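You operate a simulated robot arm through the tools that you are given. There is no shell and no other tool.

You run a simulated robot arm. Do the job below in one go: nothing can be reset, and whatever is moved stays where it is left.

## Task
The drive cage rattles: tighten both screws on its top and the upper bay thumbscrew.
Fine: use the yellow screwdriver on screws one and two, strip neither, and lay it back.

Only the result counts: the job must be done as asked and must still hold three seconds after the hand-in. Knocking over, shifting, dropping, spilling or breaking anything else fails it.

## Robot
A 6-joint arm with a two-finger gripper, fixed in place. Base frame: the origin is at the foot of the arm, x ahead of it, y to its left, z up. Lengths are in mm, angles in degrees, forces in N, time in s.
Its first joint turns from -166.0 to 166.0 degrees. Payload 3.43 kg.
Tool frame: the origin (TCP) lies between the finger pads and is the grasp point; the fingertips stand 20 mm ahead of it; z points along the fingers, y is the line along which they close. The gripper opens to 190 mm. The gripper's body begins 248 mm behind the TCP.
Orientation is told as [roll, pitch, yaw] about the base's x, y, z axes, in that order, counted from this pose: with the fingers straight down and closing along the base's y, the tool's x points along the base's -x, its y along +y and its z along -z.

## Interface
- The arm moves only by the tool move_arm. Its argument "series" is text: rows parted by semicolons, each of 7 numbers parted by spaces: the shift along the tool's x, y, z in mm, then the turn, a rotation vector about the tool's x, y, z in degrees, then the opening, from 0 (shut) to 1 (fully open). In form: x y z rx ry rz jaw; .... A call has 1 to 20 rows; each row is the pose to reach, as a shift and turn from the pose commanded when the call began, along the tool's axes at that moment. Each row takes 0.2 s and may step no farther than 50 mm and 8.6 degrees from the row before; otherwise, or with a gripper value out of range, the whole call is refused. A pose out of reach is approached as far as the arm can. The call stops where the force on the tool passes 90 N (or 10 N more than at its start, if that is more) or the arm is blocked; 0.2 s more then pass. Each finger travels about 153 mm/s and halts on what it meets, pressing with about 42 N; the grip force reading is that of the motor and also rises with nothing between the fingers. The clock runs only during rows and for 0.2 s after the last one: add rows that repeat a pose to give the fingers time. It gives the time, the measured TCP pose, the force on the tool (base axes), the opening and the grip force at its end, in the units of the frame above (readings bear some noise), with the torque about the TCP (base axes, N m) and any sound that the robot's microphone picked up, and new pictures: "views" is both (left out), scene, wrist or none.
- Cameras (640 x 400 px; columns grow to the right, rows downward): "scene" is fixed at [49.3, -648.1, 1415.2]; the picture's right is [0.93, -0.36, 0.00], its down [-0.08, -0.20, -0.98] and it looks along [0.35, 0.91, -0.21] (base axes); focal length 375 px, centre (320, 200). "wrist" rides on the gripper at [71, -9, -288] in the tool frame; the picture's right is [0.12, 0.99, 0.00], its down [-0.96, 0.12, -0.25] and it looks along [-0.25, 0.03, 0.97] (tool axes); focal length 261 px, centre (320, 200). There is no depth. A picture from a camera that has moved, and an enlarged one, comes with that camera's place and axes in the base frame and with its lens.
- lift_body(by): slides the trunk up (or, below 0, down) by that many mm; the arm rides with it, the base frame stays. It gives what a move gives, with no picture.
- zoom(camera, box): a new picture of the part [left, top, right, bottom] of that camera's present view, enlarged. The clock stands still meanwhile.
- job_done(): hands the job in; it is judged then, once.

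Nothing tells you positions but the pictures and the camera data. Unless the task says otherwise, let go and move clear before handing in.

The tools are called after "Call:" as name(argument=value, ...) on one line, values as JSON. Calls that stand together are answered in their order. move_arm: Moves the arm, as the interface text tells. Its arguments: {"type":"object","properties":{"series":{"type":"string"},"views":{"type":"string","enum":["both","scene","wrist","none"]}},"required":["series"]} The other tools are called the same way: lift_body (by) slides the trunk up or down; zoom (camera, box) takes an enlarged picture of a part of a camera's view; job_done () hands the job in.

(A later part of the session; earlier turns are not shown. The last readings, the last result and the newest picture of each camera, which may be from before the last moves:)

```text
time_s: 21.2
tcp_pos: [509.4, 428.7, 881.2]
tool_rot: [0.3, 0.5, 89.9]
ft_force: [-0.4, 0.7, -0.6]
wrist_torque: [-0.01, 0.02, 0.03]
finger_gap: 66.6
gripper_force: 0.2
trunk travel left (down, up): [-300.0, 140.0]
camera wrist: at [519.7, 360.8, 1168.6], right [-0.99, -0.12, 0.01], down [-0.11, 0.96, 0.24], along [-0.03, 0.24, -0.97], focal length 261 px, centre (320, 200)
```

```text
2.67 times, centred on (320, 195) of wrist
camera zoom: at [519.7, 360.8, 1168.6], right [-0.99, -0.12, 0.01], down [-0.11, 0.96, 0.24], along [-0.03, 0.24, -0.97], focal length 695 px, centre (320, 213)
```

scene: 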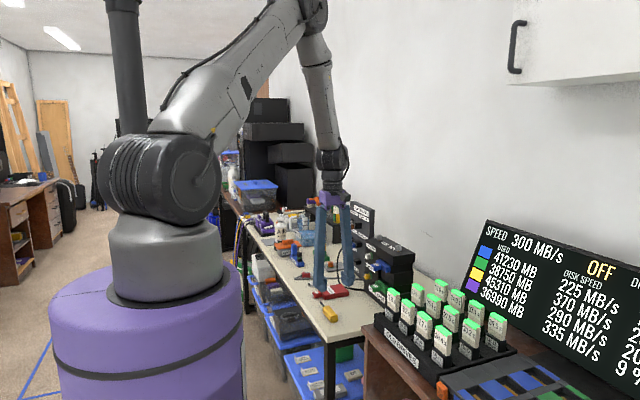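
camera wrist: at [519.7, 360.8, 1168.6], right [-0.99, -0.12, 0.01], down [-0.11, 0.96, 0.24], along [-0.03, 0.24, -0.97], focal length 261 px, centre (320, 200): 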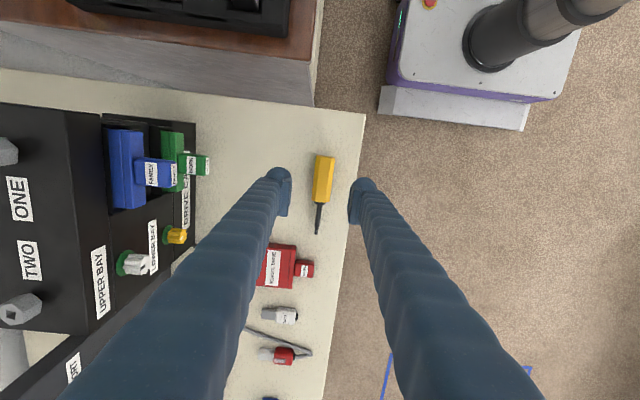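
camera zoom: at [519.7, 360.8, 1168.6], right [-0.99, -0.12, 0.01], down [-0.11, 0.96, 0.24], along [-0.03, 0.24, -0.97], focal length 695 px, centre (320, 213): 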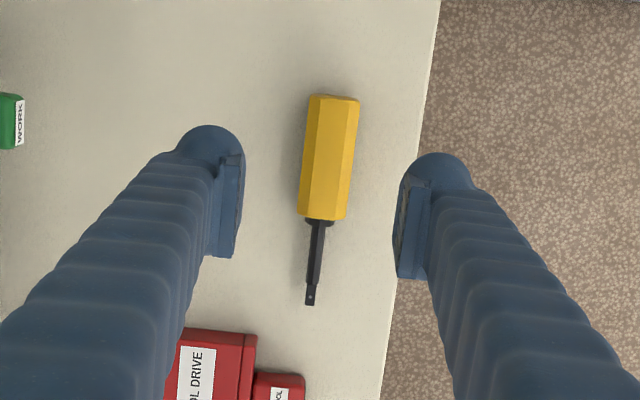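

Settled. The driver handle centre is at about (505, 428), roughly 4 mm toward −x of the tool axis. I'll correct that and descend partway, so the fingertips sit just above the handle's mid-height, then look again.

Call:
move_arm(series="0 2 20 0 0 0 0.35; 0 4.5 45 0 0 0 0.35; 0 4.5 70 0 0 0 0.35; 0 4.5 85 0 0 0 0.35; 0 4.5 85 0 0 0 0.35; 0 4.5 85 0 0 0 0.35", views="both")

Call:
zoom(camera="wrist", box=[260, 120, 380, 270])

Call:
zoom(camera="scene", box=[300, 270, 370, 330])

```text
time_s: 22.6
tcp_pos: [505.5, 427.1, 796.1]
tool_rot: [0.3, 0.5, 89.9]
ft_force: [-1.0, 0.2, 0.4]
wrist_torque: [0.02, 0.03, 0.0]
finger_gap: 66.4
gripper_force: 0.1
trunk travel left (down, up): [-300.0, 140.0]
camera wrist: at [514.9, 360.2, 1083.5], right [-0.99, -0.12, 0.01], down [-0.11, 0.96, 0.24], along [-0.03, 0.24, -0.97], focal length 261 px, centre (320, 200)
```

scene: 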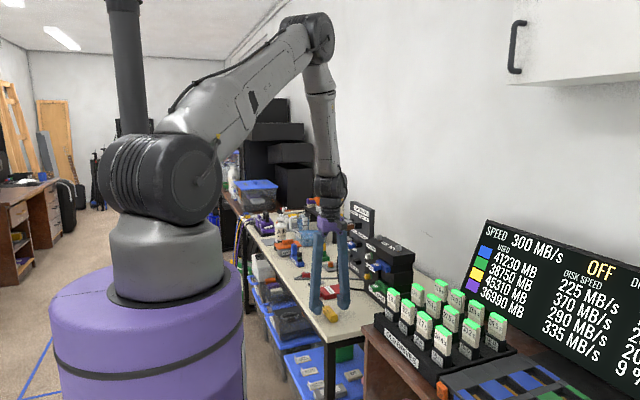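
wrist: 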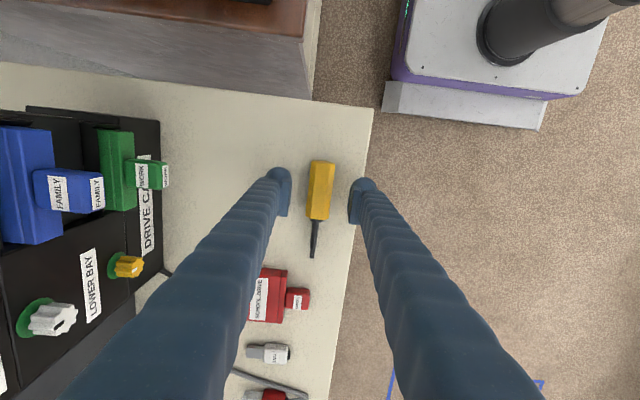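

```text
2.67 times, centred on (320, 195) of wrist
camera zoom: at [514.9, 360.2, 1083.5], right [-0.99, -0.12, 0.01], down [-0.11, 0.96, 0.24], along [-0.03, 0.24, -0.97], focal length 695 px, centre (320, 213)
```

zoom: 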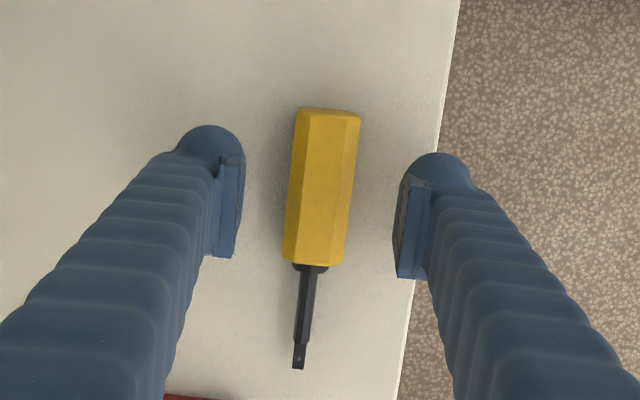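

```text
6.67 times, centred on (335, 300) of scene
camera zoom: at [49.3, -648.1, 1415.2], right [0.93, -0.36, 0.0], down [-0.08, -0.2, -0.98], along [0.35, 0.91, -0.21], focal length 2498 px, centre (220, -467)
```

zoom: 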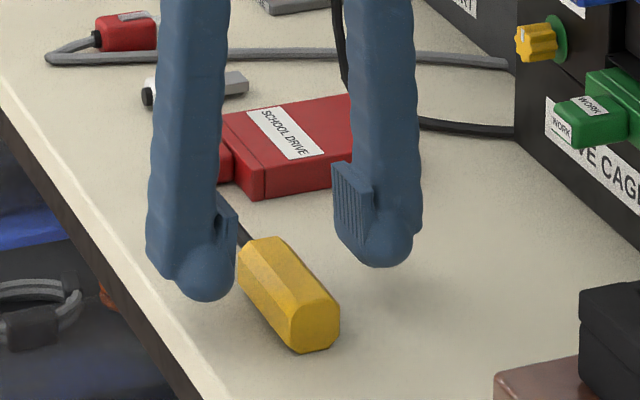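

The tool is aligned over the handle. I'll look closely at the handle's cross-section and the fingertip height before descending further.

Call:
zoom(camera="wrist", box=[290, 150, 350, 200])

Call:
zoom(camera="scene", box=[320, 295, 350, 325])

Call:
zoom(camera="wrist", box=[295, 205, 335, 265])

```text
8.00 times, centred on (320, 175) of wrist
camera zoom: at [514.9, 360.2, 1083.5], right [-0.99, -0.12, 0.01], down [-0.11, 0.96, 0.24], along [-0.03, 0.24, -0.97], focal length 2085 px, centre (320, 400)
```

zoom: 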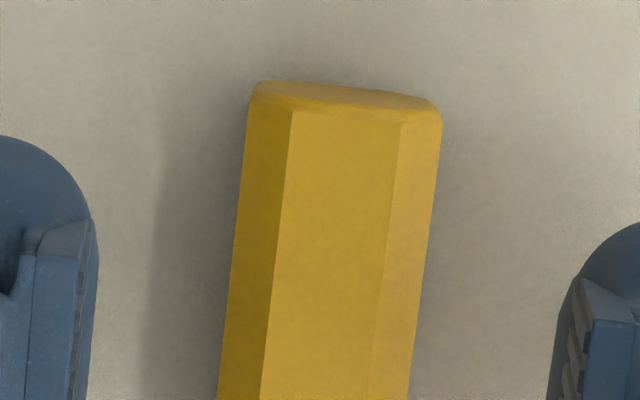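

```text
13.33 times, centred on (335, 310) of scene
camera zoom: at [49.3, -648.1, 1415.2], right [0.93, -0.36, 0.0], down [-0.08, -0.2, -0.98], along [0.35, 0.91, -0.21], focal length 4996 px, centre (120, -1267)
```

zoom: 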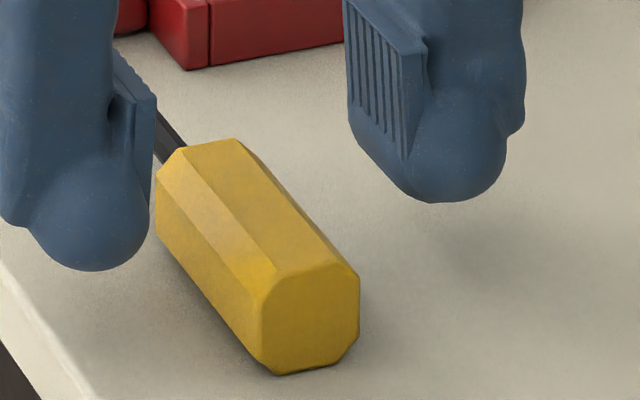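

```text
6.67 times, centred on (315, 235) of wrist
camera zoom: at [514.9, 360.2, 1083.5], right [-0.99, -0.12, 0.01], down [-0.11, 0.96, 0.24], along [-0.03, 0.24, -0.97], focal length 1738 px, centre (353, -33)
```

zoom: 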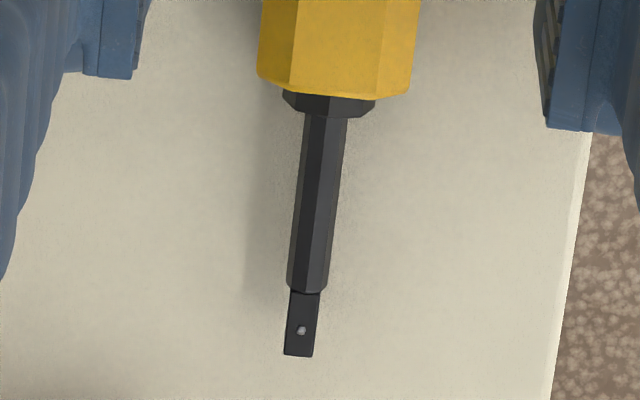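

The handle is a 30 mm square with chamfered corners, lying on a flat, so the pads will meet flat sides and the square bit is aligned with them. The bench is near z≈755. I'll descend 16 mm so the fingertips are about 5 mm above the bench, then grip the handle.

Call:
move_arm(series="0 0 5 0 0 0 0.35; 0 0 10 0 0 0 0.35; 0 0 14 0 0 0 0.35; 0 0 16 0 0 0 0.35; 0 0 16 0 0 0 0.35", views="both")

Call:
zoom(camera="scene", box=[315, 290, 355, 330])

Call:
zoom(camera="wrist", box=[260, 140, 380, 260])

```text
time_s: 23.8
tcp_pos: [504.8, 427.9, 778.9]
tool_rot: [0.3, 0.5, 89.9]
ft_force: [-0.5, 0.8, 0.0]
wrist_torque: [0.01, 0.0, -0.01]
finger_gap: 66.4
gripper_force: 0.0
trunk travel left (down, up): [-300.0, 140.0]
camera wrist: at [515.2, 360.4, 1066.8], right [-0.99, -0.12, 0.01], down [-0.11, 0.96, 0.24], along [-0.03, 0.24, -0.97], focal length 261 px, centre (320, 200)
```

scene: 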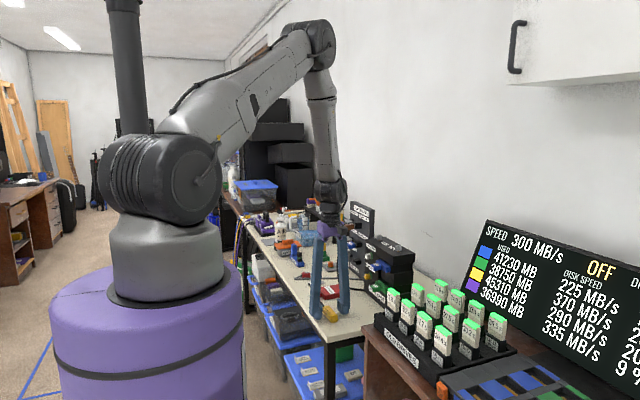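
wrist: 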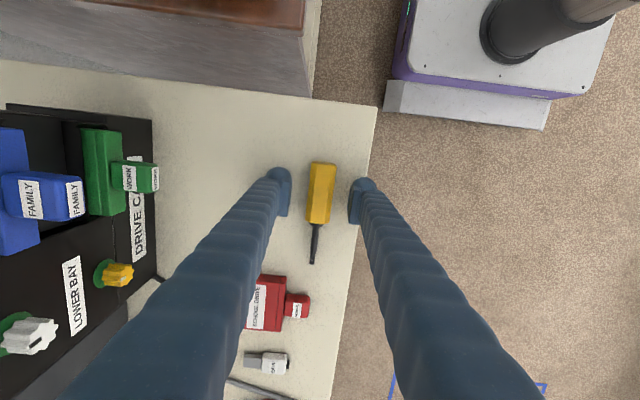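

```text
10.00 times, centred on (335, 310) of scene
camera zoom: at [49.3, -648.1, 1415.2], right [0.93, -0.36, 0.0], down [-0.08, -0.2, -0.98], along [0.35, 0.91, -0.21], focal length 3747 px, centre (170, -900)
```

zoom: 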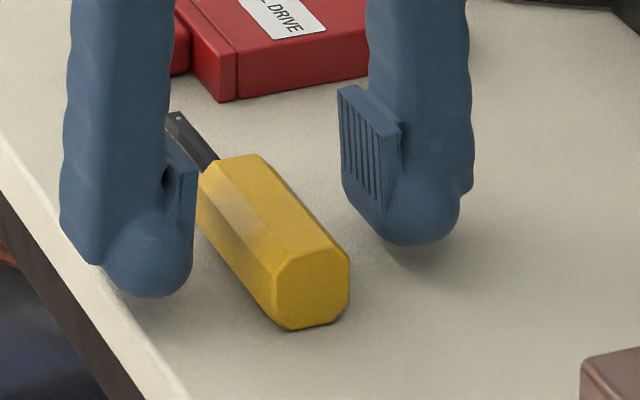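

```text
3.33 times, centred on (320, 200) of wrist
camera zoom: at [515.2, 360.4, 1066.8], right [-0.99, -0.12, 0.01], down [-0.11, 0.96, 0.24], along [-0.03, 0.24, -0.97], focal length 869 px, centre (320, 200)
```

zoom: 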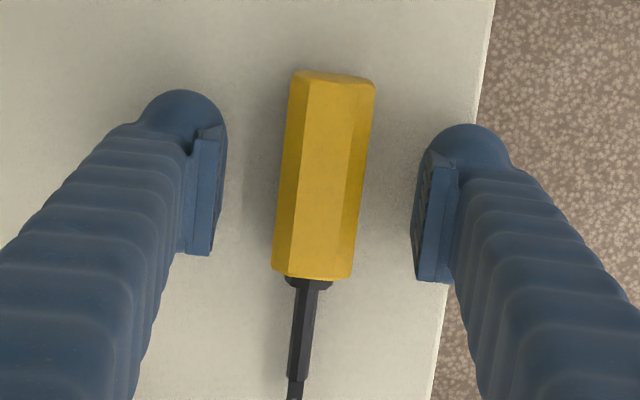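

Forces are zero and the tips look several millimetres clear of the bench. I'll lower another 3 mm for a deeper grip, then close.

Call:
move_arm(series="0 0 1 0 0 0 0.35; 0 0 2 0 0 0 0.35; 0 0 3 0 0 0 0.35; 0 0 3 0 0 0 0.35", views="none")

```text
time_s: 24.8
tcp_pos: [504.8, 428.1, 776.1]
tool_rot: [0.3, 0.6, 90.0]
ft_force: [0.8, 0.3, 1.1]
wrist_torque: [-0.01, 0.01, -0.04]
finger_gap: 66.6
gripper_force: 0.0
trunk travel left (down, up): [-300.0, 140.0]
```

No contact yet, so I'll close on the handle here.

Call:
move_arm(series="0 0 0 0 0 0 0.25; 0 0 0 0 0 0 0.2; 0 0 0 0 0 0 0.15; 0 0 0 0 0 0 0.1; 0 0 0 0 0 0 0.05; 0 0 0 0 0 0 0.05", views="both")

Call:
zoom(camera="wrist", box=[260, 140, 380, 260])

Call:
zoom(camera="scene", box=[315, 290, 355, 330])

```text
time_s: 26.2
tcp_pos: [505.4, 429.0, 776.5]
tool_rot: [0.3, 0.5, 90.0]
ft_force: [0.6, 1.0, 0.0]
wrist_torque: [0.02, -0.01, -0.03]
finger_gap: 27.5
gripper_force: 41.8
trunk travel left (down, up): [-300.0, 140.0]
camera wrist: at [515.2, 360.8, 1064.0], right [-0.99, -0.12, 0.01], down [-0.11, 0.96, 0.24], along [-0.03, 0.24, -0.97], focal length 261 px, centre (320, 200)
```

scene: 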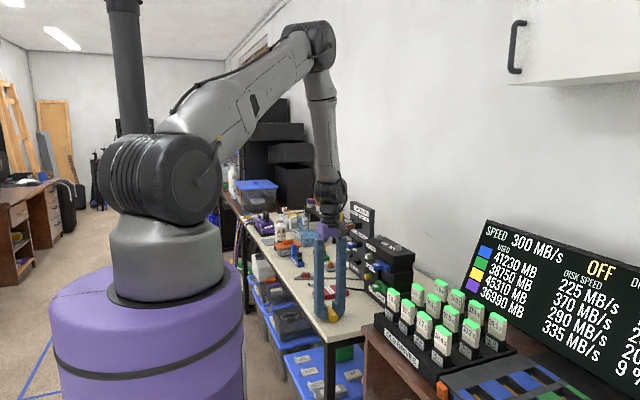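
wrist: 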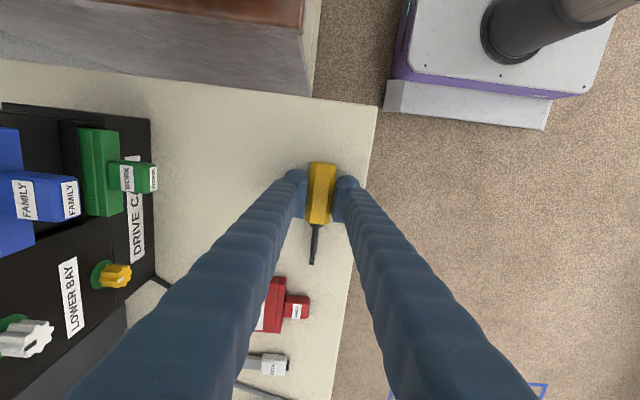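

```text
3.33 times, centred on (320, 200) of wrist
camera zoom: at [515.2, 360.8, 1064.0], right [-0.99, -0.12, 0.01], down [-0.11, 0.96, 0.24], along [-0.03, 0.24, -0.97], focal length 869 px, centre (320, 200)
```

zoom: 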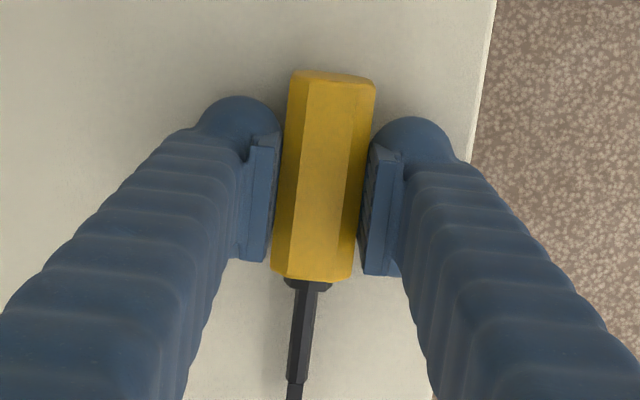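

```text
10.00 times, centred on (335, 310) of scene
camera zoom: at [49.3, -648.1, 1415.2], right [0.93, -0.36, 0.0], down [-0.08, -0.2, -0.98], along [0.35, 0.91, -0.21], focal length 3747 px, centre (170, -900)
```

zoom: 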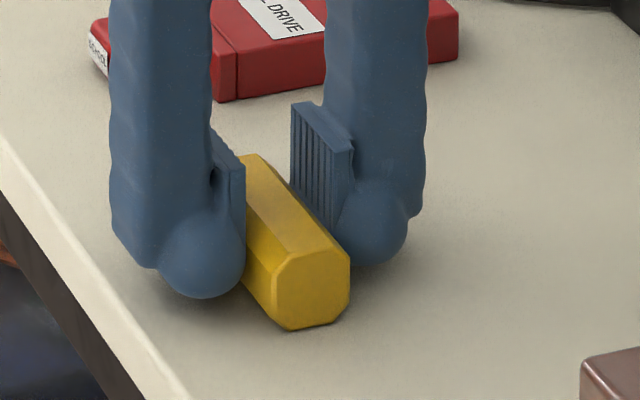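

The driver is held at a 27.5 mm gap with 42 N, and the forces are clean. I'll lift it straight up and check the grip.

Call:
move_arm(series="0 0 -5 0 0 0 0.02; 0 0 -20 0 0 0 0.02; 0 0 -50 0 0 0 0.02; 0 0 -85 0 0 0 0.02; 0 0 -120 0 0 0 0.02; 0 0 -150 0 0 0 0.02; 0 0 -150 0 0 0 0.02", views="both")

Call:
zoom(camera="wrist", box=[260, 140, 380, 280])

Call:
zoom(camera="scene", box=[300, 240, 370, 300])

```text
time_s: 27.8
tcp_pos: [506.1, 428.4, 924.3]
tool_rot: [0.3, 0.4, 90.0]
ft_force: [-0.2, 0.2, -1.1]
wrist_torque: [0.01, 0.05, 0.05]
finger_gap: 27.3
gripper_force: 42.3
trunk travel left (down, up): [-300.0, 140.0]
camera wrist: at [515.9, 360.4, 1213.8], right [-0.99, -0.12, 0.01], down [-0.11, 0.96, 0.24], along [-0.03, 0.24, -0.97], focal length 261 px, centre (320, 200)
```

scene: 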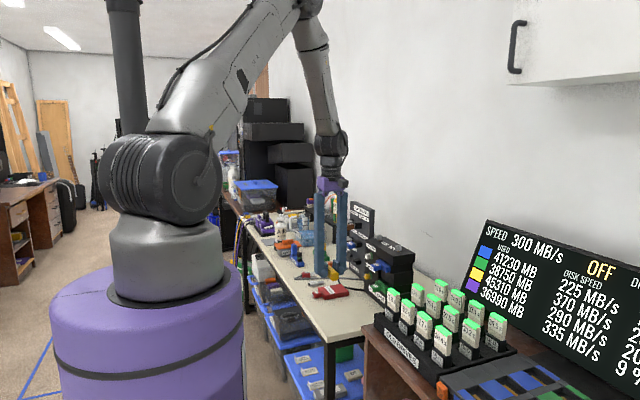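
wrist: 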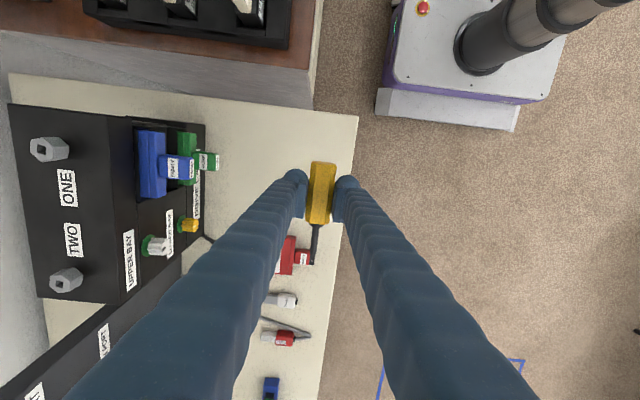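

```text
2.86 times, centred on (320, 210) of wrist
camera zoom: at [515.9, 360.4, 1213.8], right [-0.99, -0.12, 0.01], down [-0.11, 0.96, 0.24], along [-0.03, 0.24, -0.97], focal length 745 px, centre (320, 171)
```

zoom: 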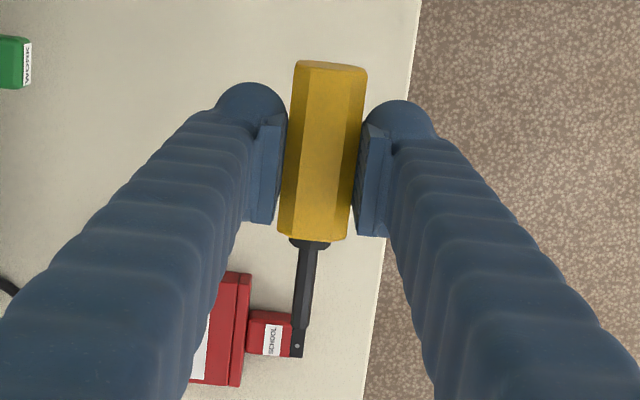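

```text
6.67 times, centred on (335, 270) of scene
camera zoom: at [49.3, -648.1, 1415.2], right [0.93, -0.36, 0.0], down [-0.08, -0.2, -0.98], along [0.35, 0.91, -0.21], focal length 2498 px, centre (220, -267)
```

zoom: 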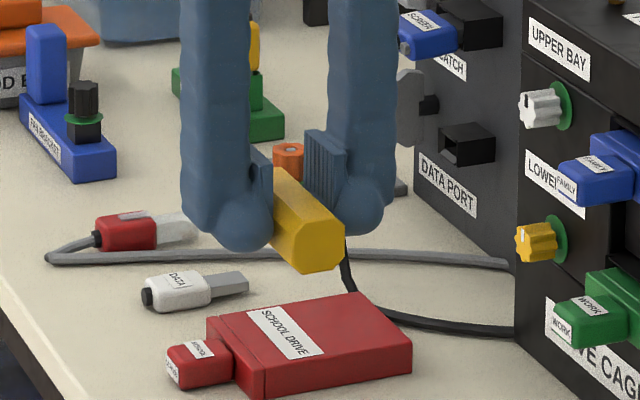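

The grip is good and the driver sits straight in the fingers. I'll raise it and rotate the tool level, pointing along +x, so the driver hangs tip-down. I'll go slowly and stay clear of the cage.

Call:
move_arm(series="0 -2 -20 3.464 3.464 -3.464 0.02; 0 -4 -40 6.928 6.928 -6.928 0.02; 0 -6 -60 10.392 10.392 -10.392 0.02; 0 -8 -80 13.856 13.856 -13.856 0.02; 0 -10 -100 17.321 17.321 -17.321 0.02; 0 -14 -120 20.785 20.785 -20.785 0.02; 0 -18 -140 24.249 24.249 -24.249 0.02; 0 -24 -160 27.713 27.713 -27.713 0.02; 0 -30 -180 31.177 31.177 -31.177 0.02; 0 -36 -195 34.641 34.641 -34.641 0.02; 0 -42 -205 38.105 38.105 -38.105 0.02; 0 -48 -215 41.569 41.569 -41.569 0.02; 0 -54 -220 45.033 45.033 -45.033 0.02; 0 -60 -224 48.497 48.497 -48.497 0.02; 0 -66 -226 51.962 51.962 -51.962 0.02; 0 -72 -226 55.426 55.426 -55.426 0.02; 0 -78 -226 58.89 58.89 -58.89 0.02; 0 -84 -226 62.354 62.354 -62.354 0.02; 0 -90 -226 65.818 65.818 -65.818 0.02; 0 -94 -226 69.282 69.282 -69.282 0.02", views="both")

Call:
move_arm(series="0 0 0 0 0.4 0.2 0.02; 0 0 0 0 0.76 0.43 0.02; 0 0 0 0 0.76 0.43 0.02; 0 0 0 0 0.76 0.43 0.02", views="both")

```text
time_s: 32.0
tcp_pos: [600.9, 430.7, 1151.8]
tool_rot: [63.8, 89.4, -116.2]
ft_force: [0.5, 0.8, -0.4]
wrist_torque: [0.0, 0.06, 0.02]
finger_gap: 27.6
gripper_force: 41.9
trunk travel left (down, up): [-300.0, 140.0]
camera wrist: at [313.5, 439.8, 1223.4], right [0.0, -0.99, 0.13], down [-0.25, -0.12, -0.96], along [0.97, -0.03, -0.25], focal length 261 px, centre (320, 200)
```

scene: 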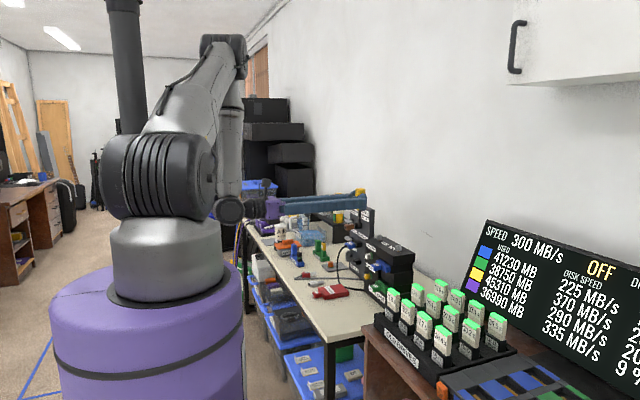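
wrist: 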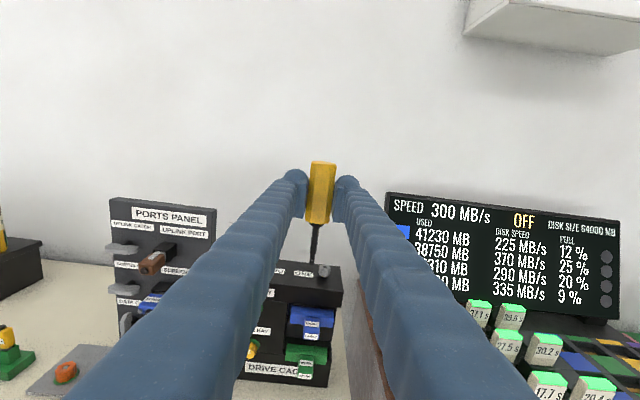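

```text
time_s: 33.0
tcp_pos: [600.4, 431.7, 1150.9]
tool_rot: [177.0, 89.6, -3.0]
ft_force: [0.5, -0.6, -1.7]
wrist_torque: [0.03, 0.04, 0.01]
finger_gap: 27.5
gripper_force: 41.9
trunk travel left (down, up): [-300.0, 140.0]
camera wrist: at [312.4, 440.4, 1219.4], right [0.0, -0.99, 0.12], down [-0.24, -0.12, -0.96], along [0.97, -0.03, -0.24], focal length 261 px, centre (320, 200)
```

scene: 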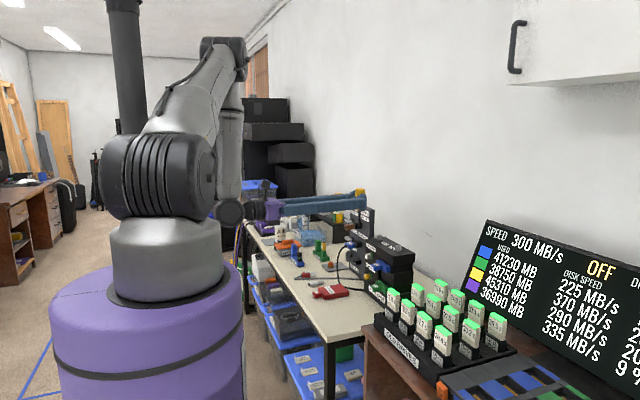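
wrist: 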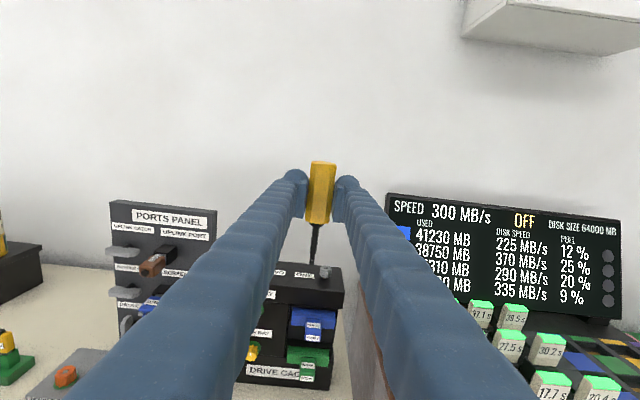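

The driver hangs tip-down and the tool is level. I'll zoom on the driver tip and the screw sockets.

Call:
zoom(camera="wrist", box=[260, 220, 360, 300])

Call:
zoom(camera="wrist", box=[280, 150, 360, 280])

Call:
zoom(camera="scene", box=[340, 180, 410, 260])

```text
5.00 times, centred on (310, 260) of wrist
camera zoom: at [312.4, 440.4, 1219.4], right [0.0, -0.99, 0.12], down [-0.24, -0.12, -0.96], along [0.97, -0.03, -0.24], focal length 1303 px, centre (370, -100)
```

zoom: 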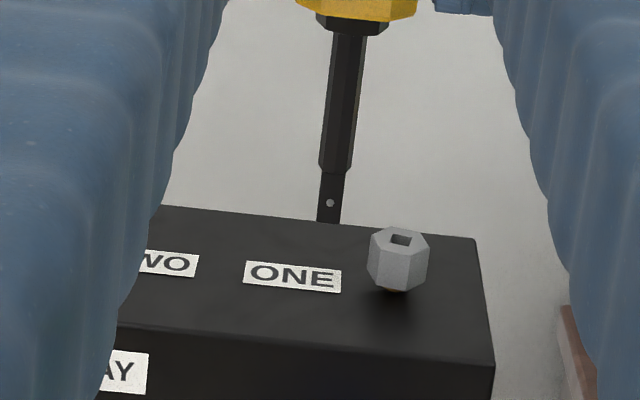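

```text
3.08 times, centred on (320, 215) of wrist
camera zoom: at [312.4, 440.4, 1219.4], right [0.0, -0.99, 0.12], down [-0.24, -0.12, -0.96], along [0.97, -0.03, -0.24], focal length 802 px, centre (320, 154)
```

zoom: 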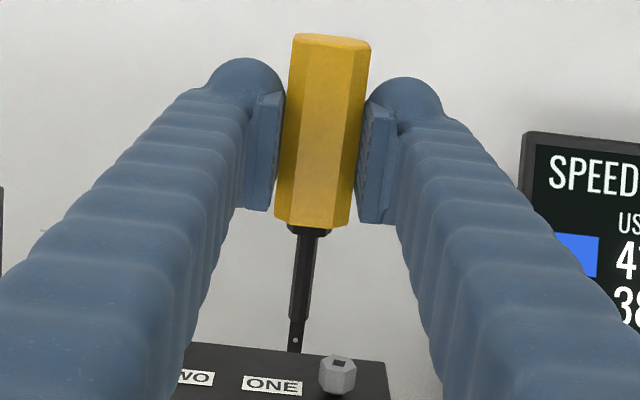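

```text
5.00 times, centred on (375, 220) of scene
camera zoom: at [49.3, -648.1, 1415.2], right [0.93, -0.36, 0.0], down [-0.08, -0.2, -0.98], along [0.35, 0.91, -0.21], focal length 1874 px, centre (45, 100)
```

zoom: 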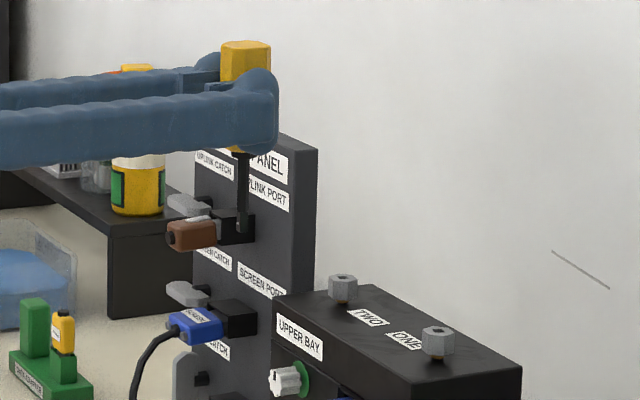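

Both cameras agree: the driver tip is at about (−88, 0, +7) in the tool frame, and screw one's socket is at about (745, 400, 986). I'll move the tip to hover about 29 mm above screw one.

Call:
move_arm(series="-5 6 25 0 0 0 0.02; -12 12 52 0 0 0 0.02; -20 18 78 0 0 0 0.02; -30 24 104 0 0 0 0.02; -40 29 125 0 0 0 0.02; -48 31.5 137 0 0 0 0.02; -48 31.5 137 0 0 0 0.02; -48 31.5 137 0 0 0 0.02", views="both")

Call:
zoom(camera="wrist", box=[270, 230, 350, 310])

Call:
zoom(camera="scene", box=[375, 215, 425, 265])

```text
time_s: 34.8
tcp_pos: [737.8, 398.3, 1106.1]
tool_rot: [176.3, 89.5, -3.8]
ft_force: [-0.2, 0.7, -0.5]
wrist_torque: [0.0, 0.03, -0.03]
finger_gap: 27.5
gripper_force: 42.5
trunk travel left (down, up): [-300.0, 140.0]
camera wrist: at [450.0, 407.3, 1173.5], right [0.0, -0.99, 0.12], down [-0.24, -0.12, -0.96], along [0.97, -0.03, -0.24], focal length 261 px, centre (320, 200)
```

scene: 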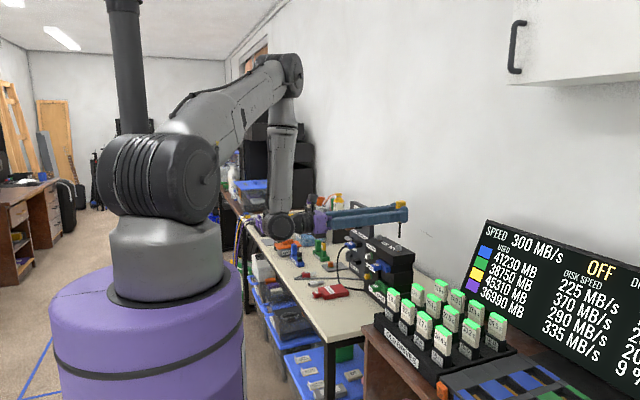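
wrist: 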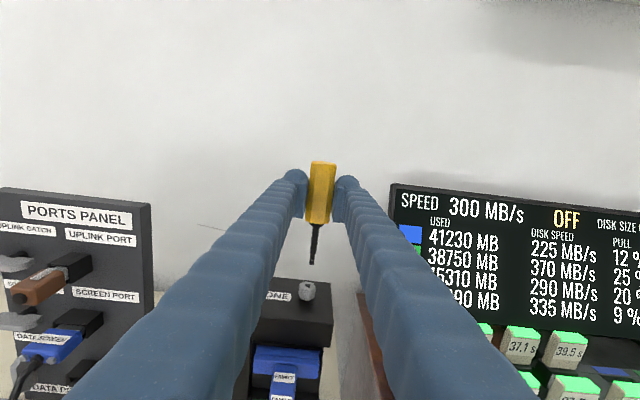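

```text
5.00 times, centred on (310, 270) of wrist
camera zoom: at [450.0, 407.3, 1173.5], right [0.0, -0.99, 0.12], down [-0.24, -0.12, -0.96], along [0.97, -0.03, -0.24], focal length 1303 px, centre (370, -150)
```

zoom: 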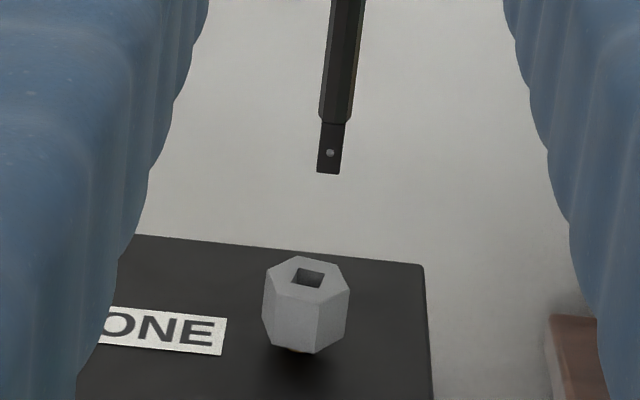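

```text
8.00 times, centred on (400, 240) of scene
camera zoom: at [49.3, -648.1, 1415.2], right [0.93, -0.36, 0.0], down [-0.08, -0.2, -0.98], along [0.35, 0.91, -0.21], focal length 2998 px, centre (-320, -120)
```

zoom: 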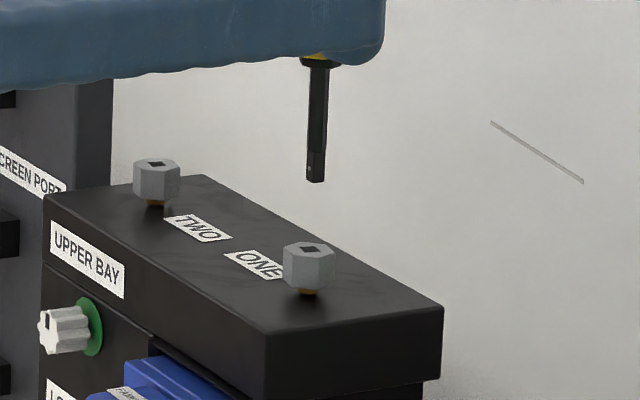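

The tip is within about 1 mm of screw one's socket and 31 mm above it. I'll zoom in hard to compare the socket's orientation with the bit's.

Call:
zoom(camera="wrist", box=[298, 280, 322, 300])

Call:
zoom(camera="wrist", box=[300, 245, 324, 268])

Call:
zoom(camera="scene", box=[405, 232, 423, 254])

Call:
zoom(camera="scene", box=[384, 222, 404, 242])

```text
16.00 times, centred on (310, 290) of wrist
camera zoom: at [450.0, 407.3, 1173.5], right [0.0, -0.99, 0.12], down [-0.24, -0.12, -0.96], along [0.97, -0.03, -0.24], focal length 4170 px, centre (480, -1240)
```

zoom: 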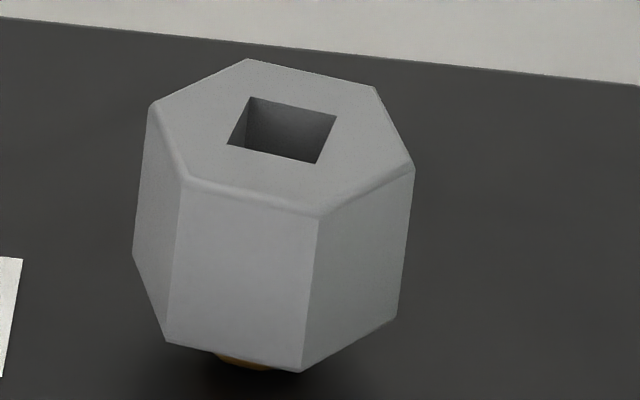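

```text
16.00 times, centred on (312, 256) of wrist
camera zoom: at [450.0, 407.3, 1173.5], right [0.0, -0.99, 0.12], down [-0.24, -0.12, -0.96], along [0.97, -0.03, -0.24], focal length 4170 px, centre (448, -704)
```

zoom: 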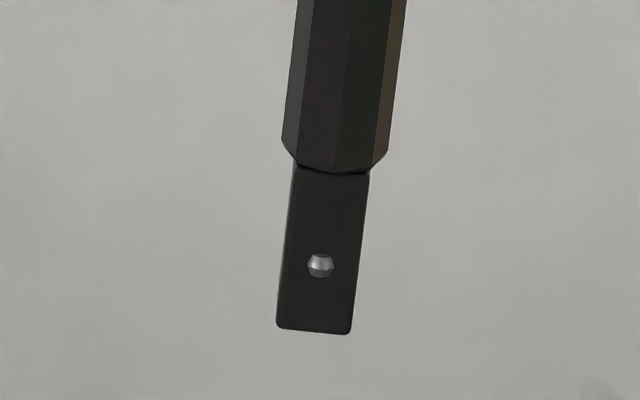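

```text
16.00 times, centred on (414, 243) of scene
camera zoom: at [49.3, -648.1, 1415.2], right [0.93, -0.36, 0.0], down [-0.08, -0.2, -0.98], along [0.35, 0.91, -0.21], focal length 5996 px, centre (-1184, -488)
```

zoom: 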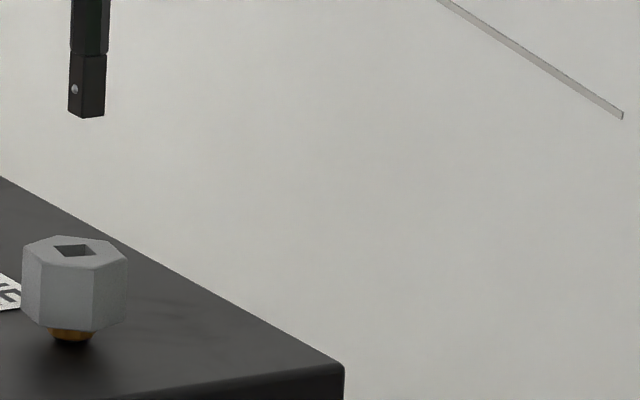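

```text
16.00 times, centred on (394, 232) of scene
camera zoom: at [49.3, -648.1, 1415.2], right [0.93, -0.36, 0.0], down [-0.08, -0.2, -0.98], along [0.35, 0.91, -0.21], focal length 5996 px, centre (-864, -312)
```

zoom: 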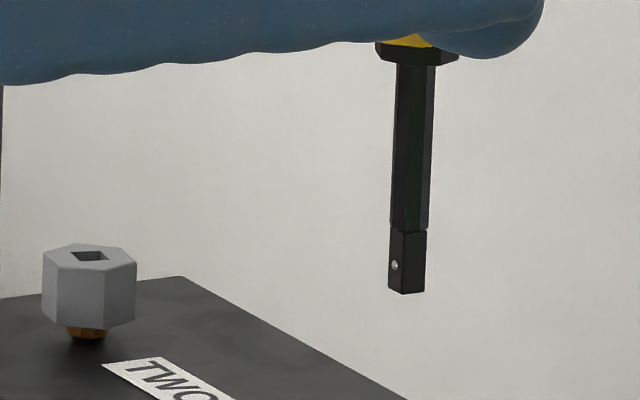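

Screw one's socket is a 7.1 mm square turned about −12° about vertical, and the bit is about 5.9 mm and square to the tool. I'll turn the driver −12° about its own axis, shift 1.5 mm in y, and lower to about 9 mm above the socket.

Call:
move_arm(series="0 -1.5 0.05 -4 0 -0.03 0.02; 0 -2.5 0.1 -8 0 -0.07 0.02; 0 -2.95 0.15 -12 0 -0.104 0.02; -8 -2.95 0.15 -12 0 -0.104 0.02; -16 -2.95 0.15 -12 0 -0.104 0.02; -22 -2.95 0.15 -12 0 -0.104 0.02; -22 -2.95 0.15 -12 0 -0.104 0.02; -22 -2.95 0.15 -12 0 -0.104 0.02", views="both")

Call:
zoom(camera="wrist", box=[295, 250, 327, 290])

Call:
zoom(camera="scene", box=[389, 229, 409, 255])

```text
time_s: 36.6
tcp_pos: [738.5, 403.2, 1081.9]
tool_rot: [176.3, 89.5, -15.6]
ft_force: [0.4, 0.2, 0.2]
wrist_torque: [-0.01, 0.0, 0.02]
finger_gap: 27.8
gripper_force: 41.7
trunk travel left (down, up): [-300.0, 140.0]
camera wrist: at [458.8, 471.4, 1150.3], right [-0.21, -0.97, 0.12], down [-0.26, -0.06, -0.96], along [0.94, -0.23, -0.24], focal length 261 px, centre (320, 200)
```

scene: 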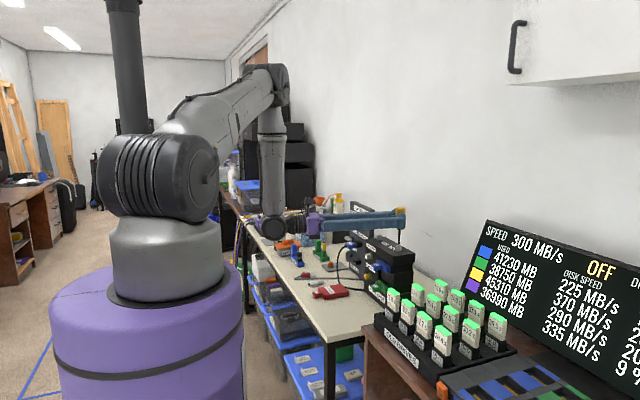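
wrist: 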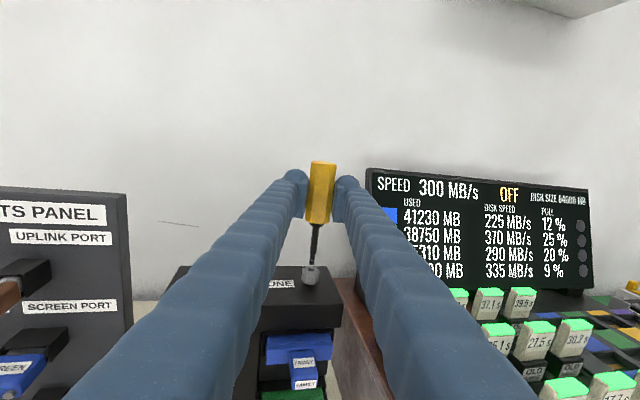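

```text
10.00 times, centred on (311, 270) of wrist
camera zoom: at [458.8, 471.4, 1150.3], right [-0.21, -0.97, 0.12], down [-0.26, -0.06, -0.96], along [0.94, -0.23, -0.24], focal length 2606 px, centre (410, -500)
```

zoom: 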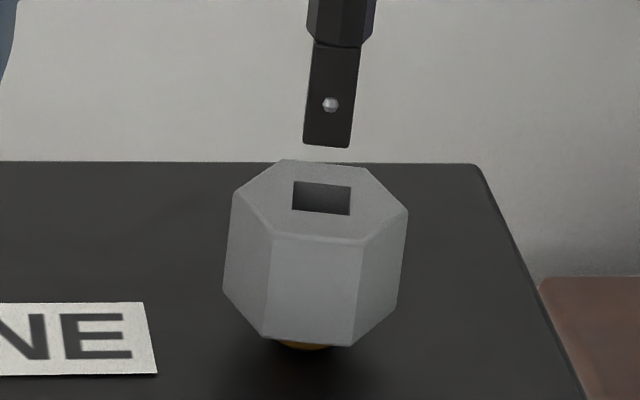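

```text
15.38 times, centred on (399, 242) of scene
camera zoom: at [49.3, -648.1, 1415.2], right [0.93, -0.36, 0.0], down [-0.08, -0.2, -0.98], along [0.35, 0.91, -0.21], focal length 5765 px, centre (-895, -446)
```

zoom: 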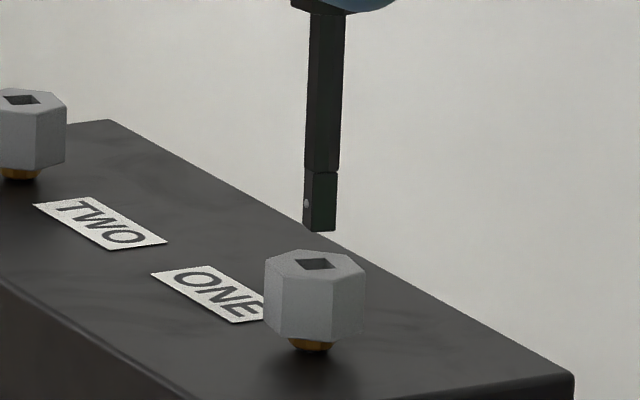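

The bit's face is now parallel to the socket and about 7 mm above it. I'll zoom in further on both views to refine the alignment.

Call:
zoom(camera="scene", box=[394, 237, 406, 249])

Call:
zoom(camera="wrist", box=[301, 258, 321, 276])

```text
16.00 times, centred on (400, 243) of scene
camera zoom: at [49.3, -648.1, 1415.2], right [0.93, -0.36, 0.0], down [-0.08, -0.2, -0.98], along [0.35, 0.91, -0.21], focal length 5996 px, centre (-960, -488)
```

zoom: 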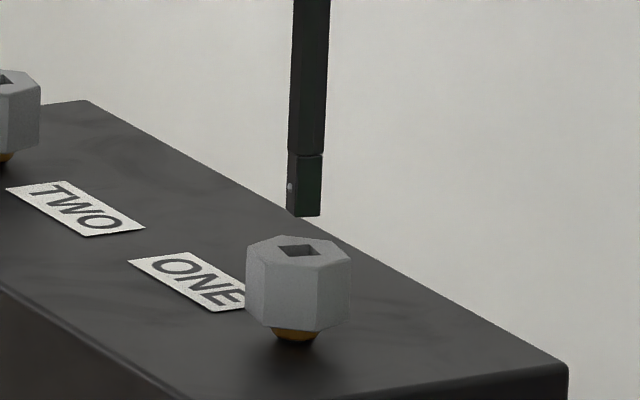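

```text
16.00 times, centred on (311, 267) of wrist
camera zoom: at [458.8, 471.4, 1150.3], right [-0.21, -0.97, 0.12], down [-0.26, -0.06, -0.96], along [0.94, -0.23, -0.24], focal length 4170 px, centre (464, -872)
```

zoom: 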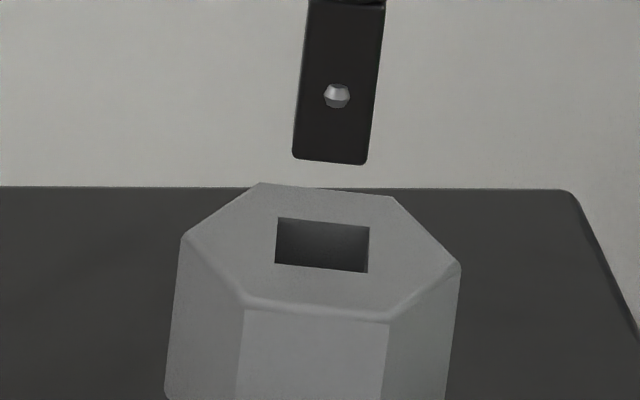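

I measure the socket centre at about 0.65 mm back and 0.4 mm to the right of the bit axis in the tool frame. I'll apply that, lower 12 mm so the bit just enters, and check the forces.

Call:
move_arm(series="0 0.4 -0.65 0 0 0 0.02; -3 0.4 -0.65 0 0 0 0.02; -6 0.4 -0.65 0 0 0 0.02; -8 0.4 -0.65 0 0 0 0.02; -9.5 0.4 -0.65 0 0 0 0.02; -11 0.4 -0.65 0 0 0 0.02; -12 0.4 -0.65 0 0 0 0.02; -12 0.4 -0.65 0 0 0 0.02", views="both")

Call:
zoom(camera="wrist", box=[301, 250, 321, 276])

Call:
zoom(camera="scene", box=[394, 237, 406, 249])

```text
time_s: 38.4
tcp_pos: [739.5, 402.3, 1069.9]
tool_rot: [177.5, 89.5, -14.5]
ft_force: [0.7, 0.2, -0.1]
wrist_torque: [0.01, -0.04, 0.01]
finger_gap: 27.5
gripper_force: 41.5
trunk travel left (down, up): [-300.0, 140.0]
camera wrist: at [458.0, 471.0, 1138.6], right [-0.21, -0.97, 0.12], down [-0.26, -0.06, -0.96], along [0.94, -0.23, -0.24], focal length 261 px, centre (320, 200)
```

scene: 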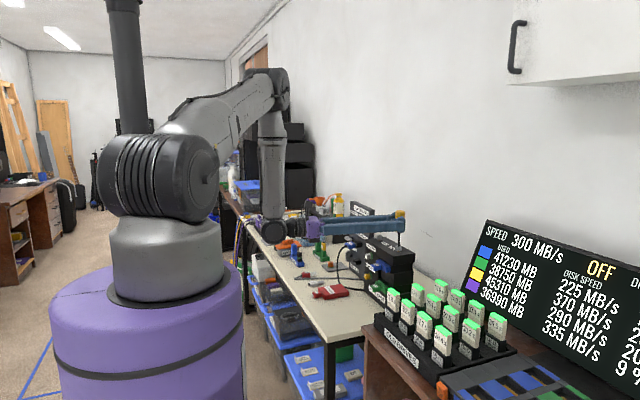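
wrist: 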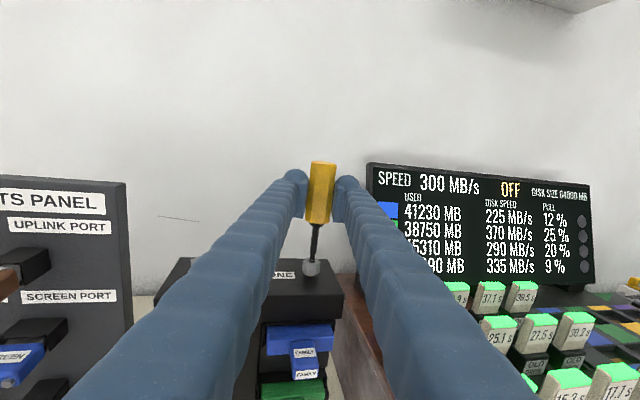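

```text
15.38 times, centred on (311, 263) of wrist
camera zoom: at [458.0, 471.0, 1138.6], right [-0.21, -0.97, 0.12], down [-0.26, -0.06, -0.96], along [0.94, -0.23, -0.24], focal length 4010 px, centre (458, -769)
```

zoom: 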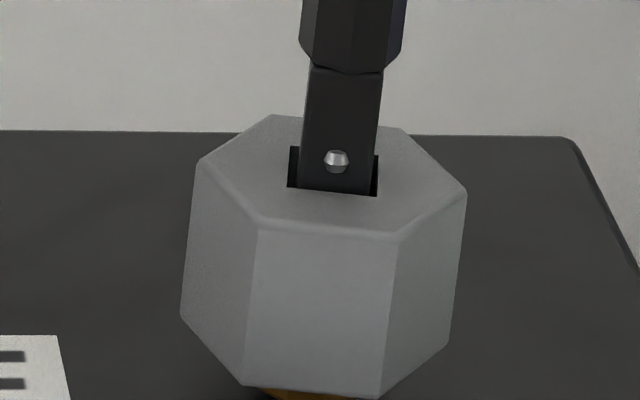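

```text
16.00 times, centred on (400, 243) of scene
camera zoom: at [49.3, -648.1, 1415.2], right [0.93, -0.36, 0.0], down [-0.08, -0.2, -0.98], along [0.35, 0.91, -0.21], focal length 5996 px, centre (-960, -488)
```

zoom: 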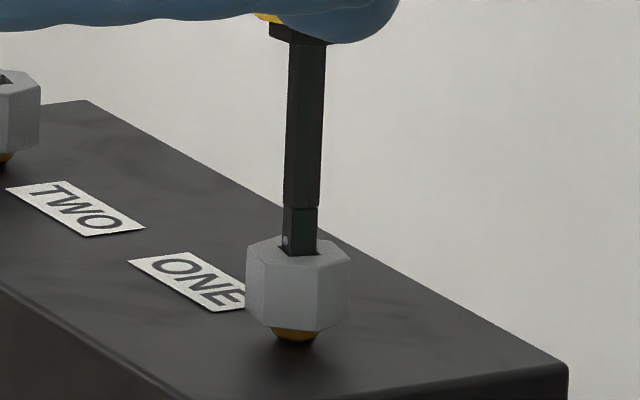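

The bit has entered the socket with zero force. I'll nudge about 0.25 mm left and back to centre it, then lower 7 mm more for solid engagement.

Call:
move_arm(series="0 -0.25 -0.25 0 0 0 0.02; -2 -0.25 -0.25 0 0 0 0.02; -4 -0.25 -0.25 0 0 0 0.02; -5.5 -0.25 -0.25 0 0 0 0.02; -7 -0.25 -0.25 0 0 0 0.02; -7 -0.25 -0.25 0 0 0 0.02", views="wrist")

Call:
zoom(camera="wrist", box=[301, 250, 321, 276])

Call:
zoom(camera="scene", box=[394, 237, 406, 249])

```text
time_s: 39.8
tcp_pos: [738.0, 403.3, 1062.3]
tool_rot: [175.7, 89.5, -16.3]
ft_force: [2.8, -0.1, -3.2]
wrist_torque: [-0.02, -0.2, 0.02]
finger_gap: 27.5
gripper_force: 42.6
trunk travel left (down, up): [-300.0, 140.0]
camera wrist: at [457.8, 471.6, 1131.4], right [-0.21, -0.97, 0.12], down [-0.26, -0.06, -0.96], along [0.94, -0.23, -0.24], focal length 261 px, centre (320, 200)
```

wrist: 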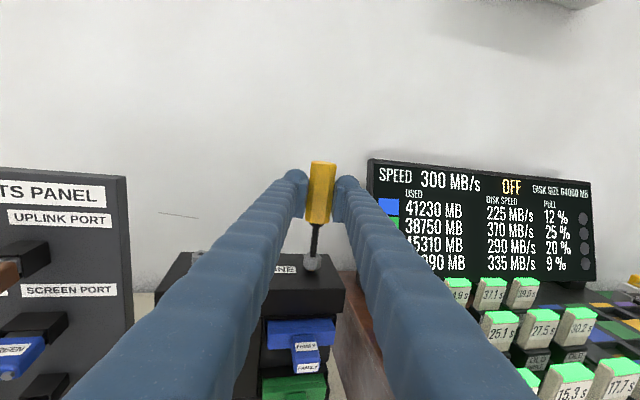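

```text
15.38 times, centred on (311, 263) of wrist
camera zoom: at [457.8, 471.6, 1131.4], right [-0.21, -0.97, 0.12], down [-0.26, -0.06, -0.96], along [0.94, -0.23, -0.24], focal length 4010 px, centre (458, -769)
```

zoom: 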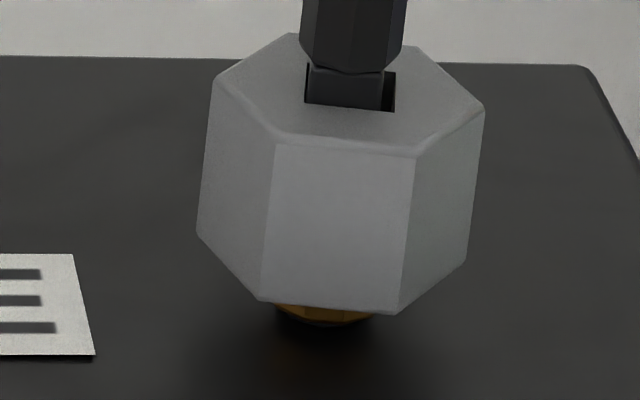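

```text
16.00 times, centred on (400, 243) of scene
camera zoom: at [49.3, -648.1, 1415.2], right [0.93, -0.36, 0.0], down [-0.08, -0.2, -0.98], along [0.35, 0.91, -0.21], focal length 5996 px, centre (-960, -488)
```

zoom: 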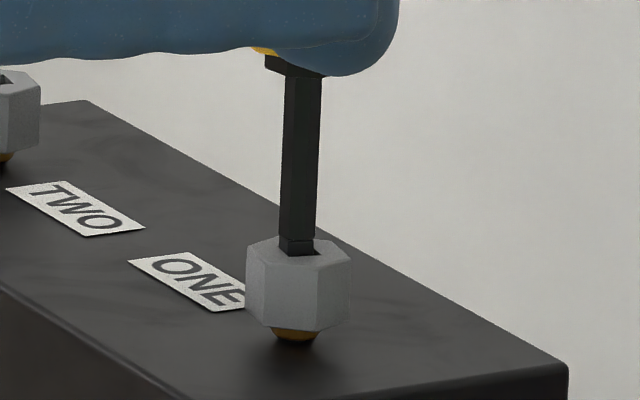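

The bit is about 10 mm in, touching the near-left wall slightly. I'll recentre by about 0.35 mm right and 0.3 mm forward, then check the force.

Call:
move_arm(series="0 0.35 0.3 0 0 0 0.02; 0 0.35 0.3 0 0 0 0.02; 0 0.35 0.3 0 0 0 0.02", views="none")

Call:
zoom(camera="wrist", box=[301, 250, 321, 276])

Call:
zoom(camera="scene", box=[394, 237, 406, 249])

```text
time_s: 40.6
tcp_pos: [737.4, 403.1, 1063.6]
tool_rot: [174.9, 89.5, -17.1]
ft_force: [0.6, 0.4, -3.8]
wrist_torque: [0.05, 0.05, -0.01]
finger_gap: 27.3
gripper_force: 41.4
trunk travel left (down, up): [-300.0, 140.0]
```

```text
15.38 times, centred on (311, 263) of wrist
camera zoom: at [457.9, 471.4, 1131.6], right [-0.21, -0.97, 0.12], down [-0.26, -0.06, -0.96], along [0.94, -0.23, -0.24], focal length 4010 px, centre (458, -769)
```

zoom: 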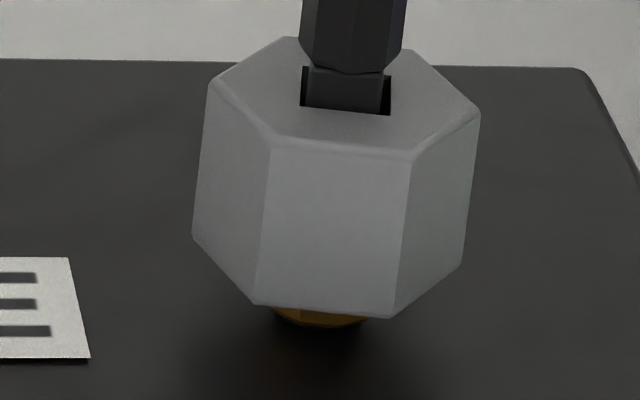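

```text
16.00 times, centred on (400, 243) of scene
camera zoom: at [49.3, -648.1, 1415.2], right [0.93, -0.36, 0.0], down [-0.08, -0.2, -0.98], along [0.35, 0.91, -0.21], focal length 5996 px, centre (-960, -488)
```

zoom: 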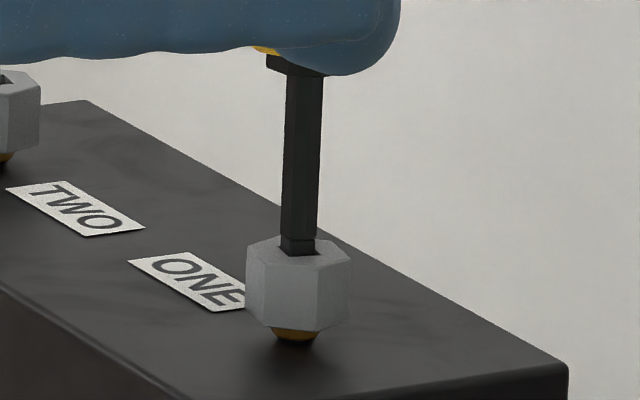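

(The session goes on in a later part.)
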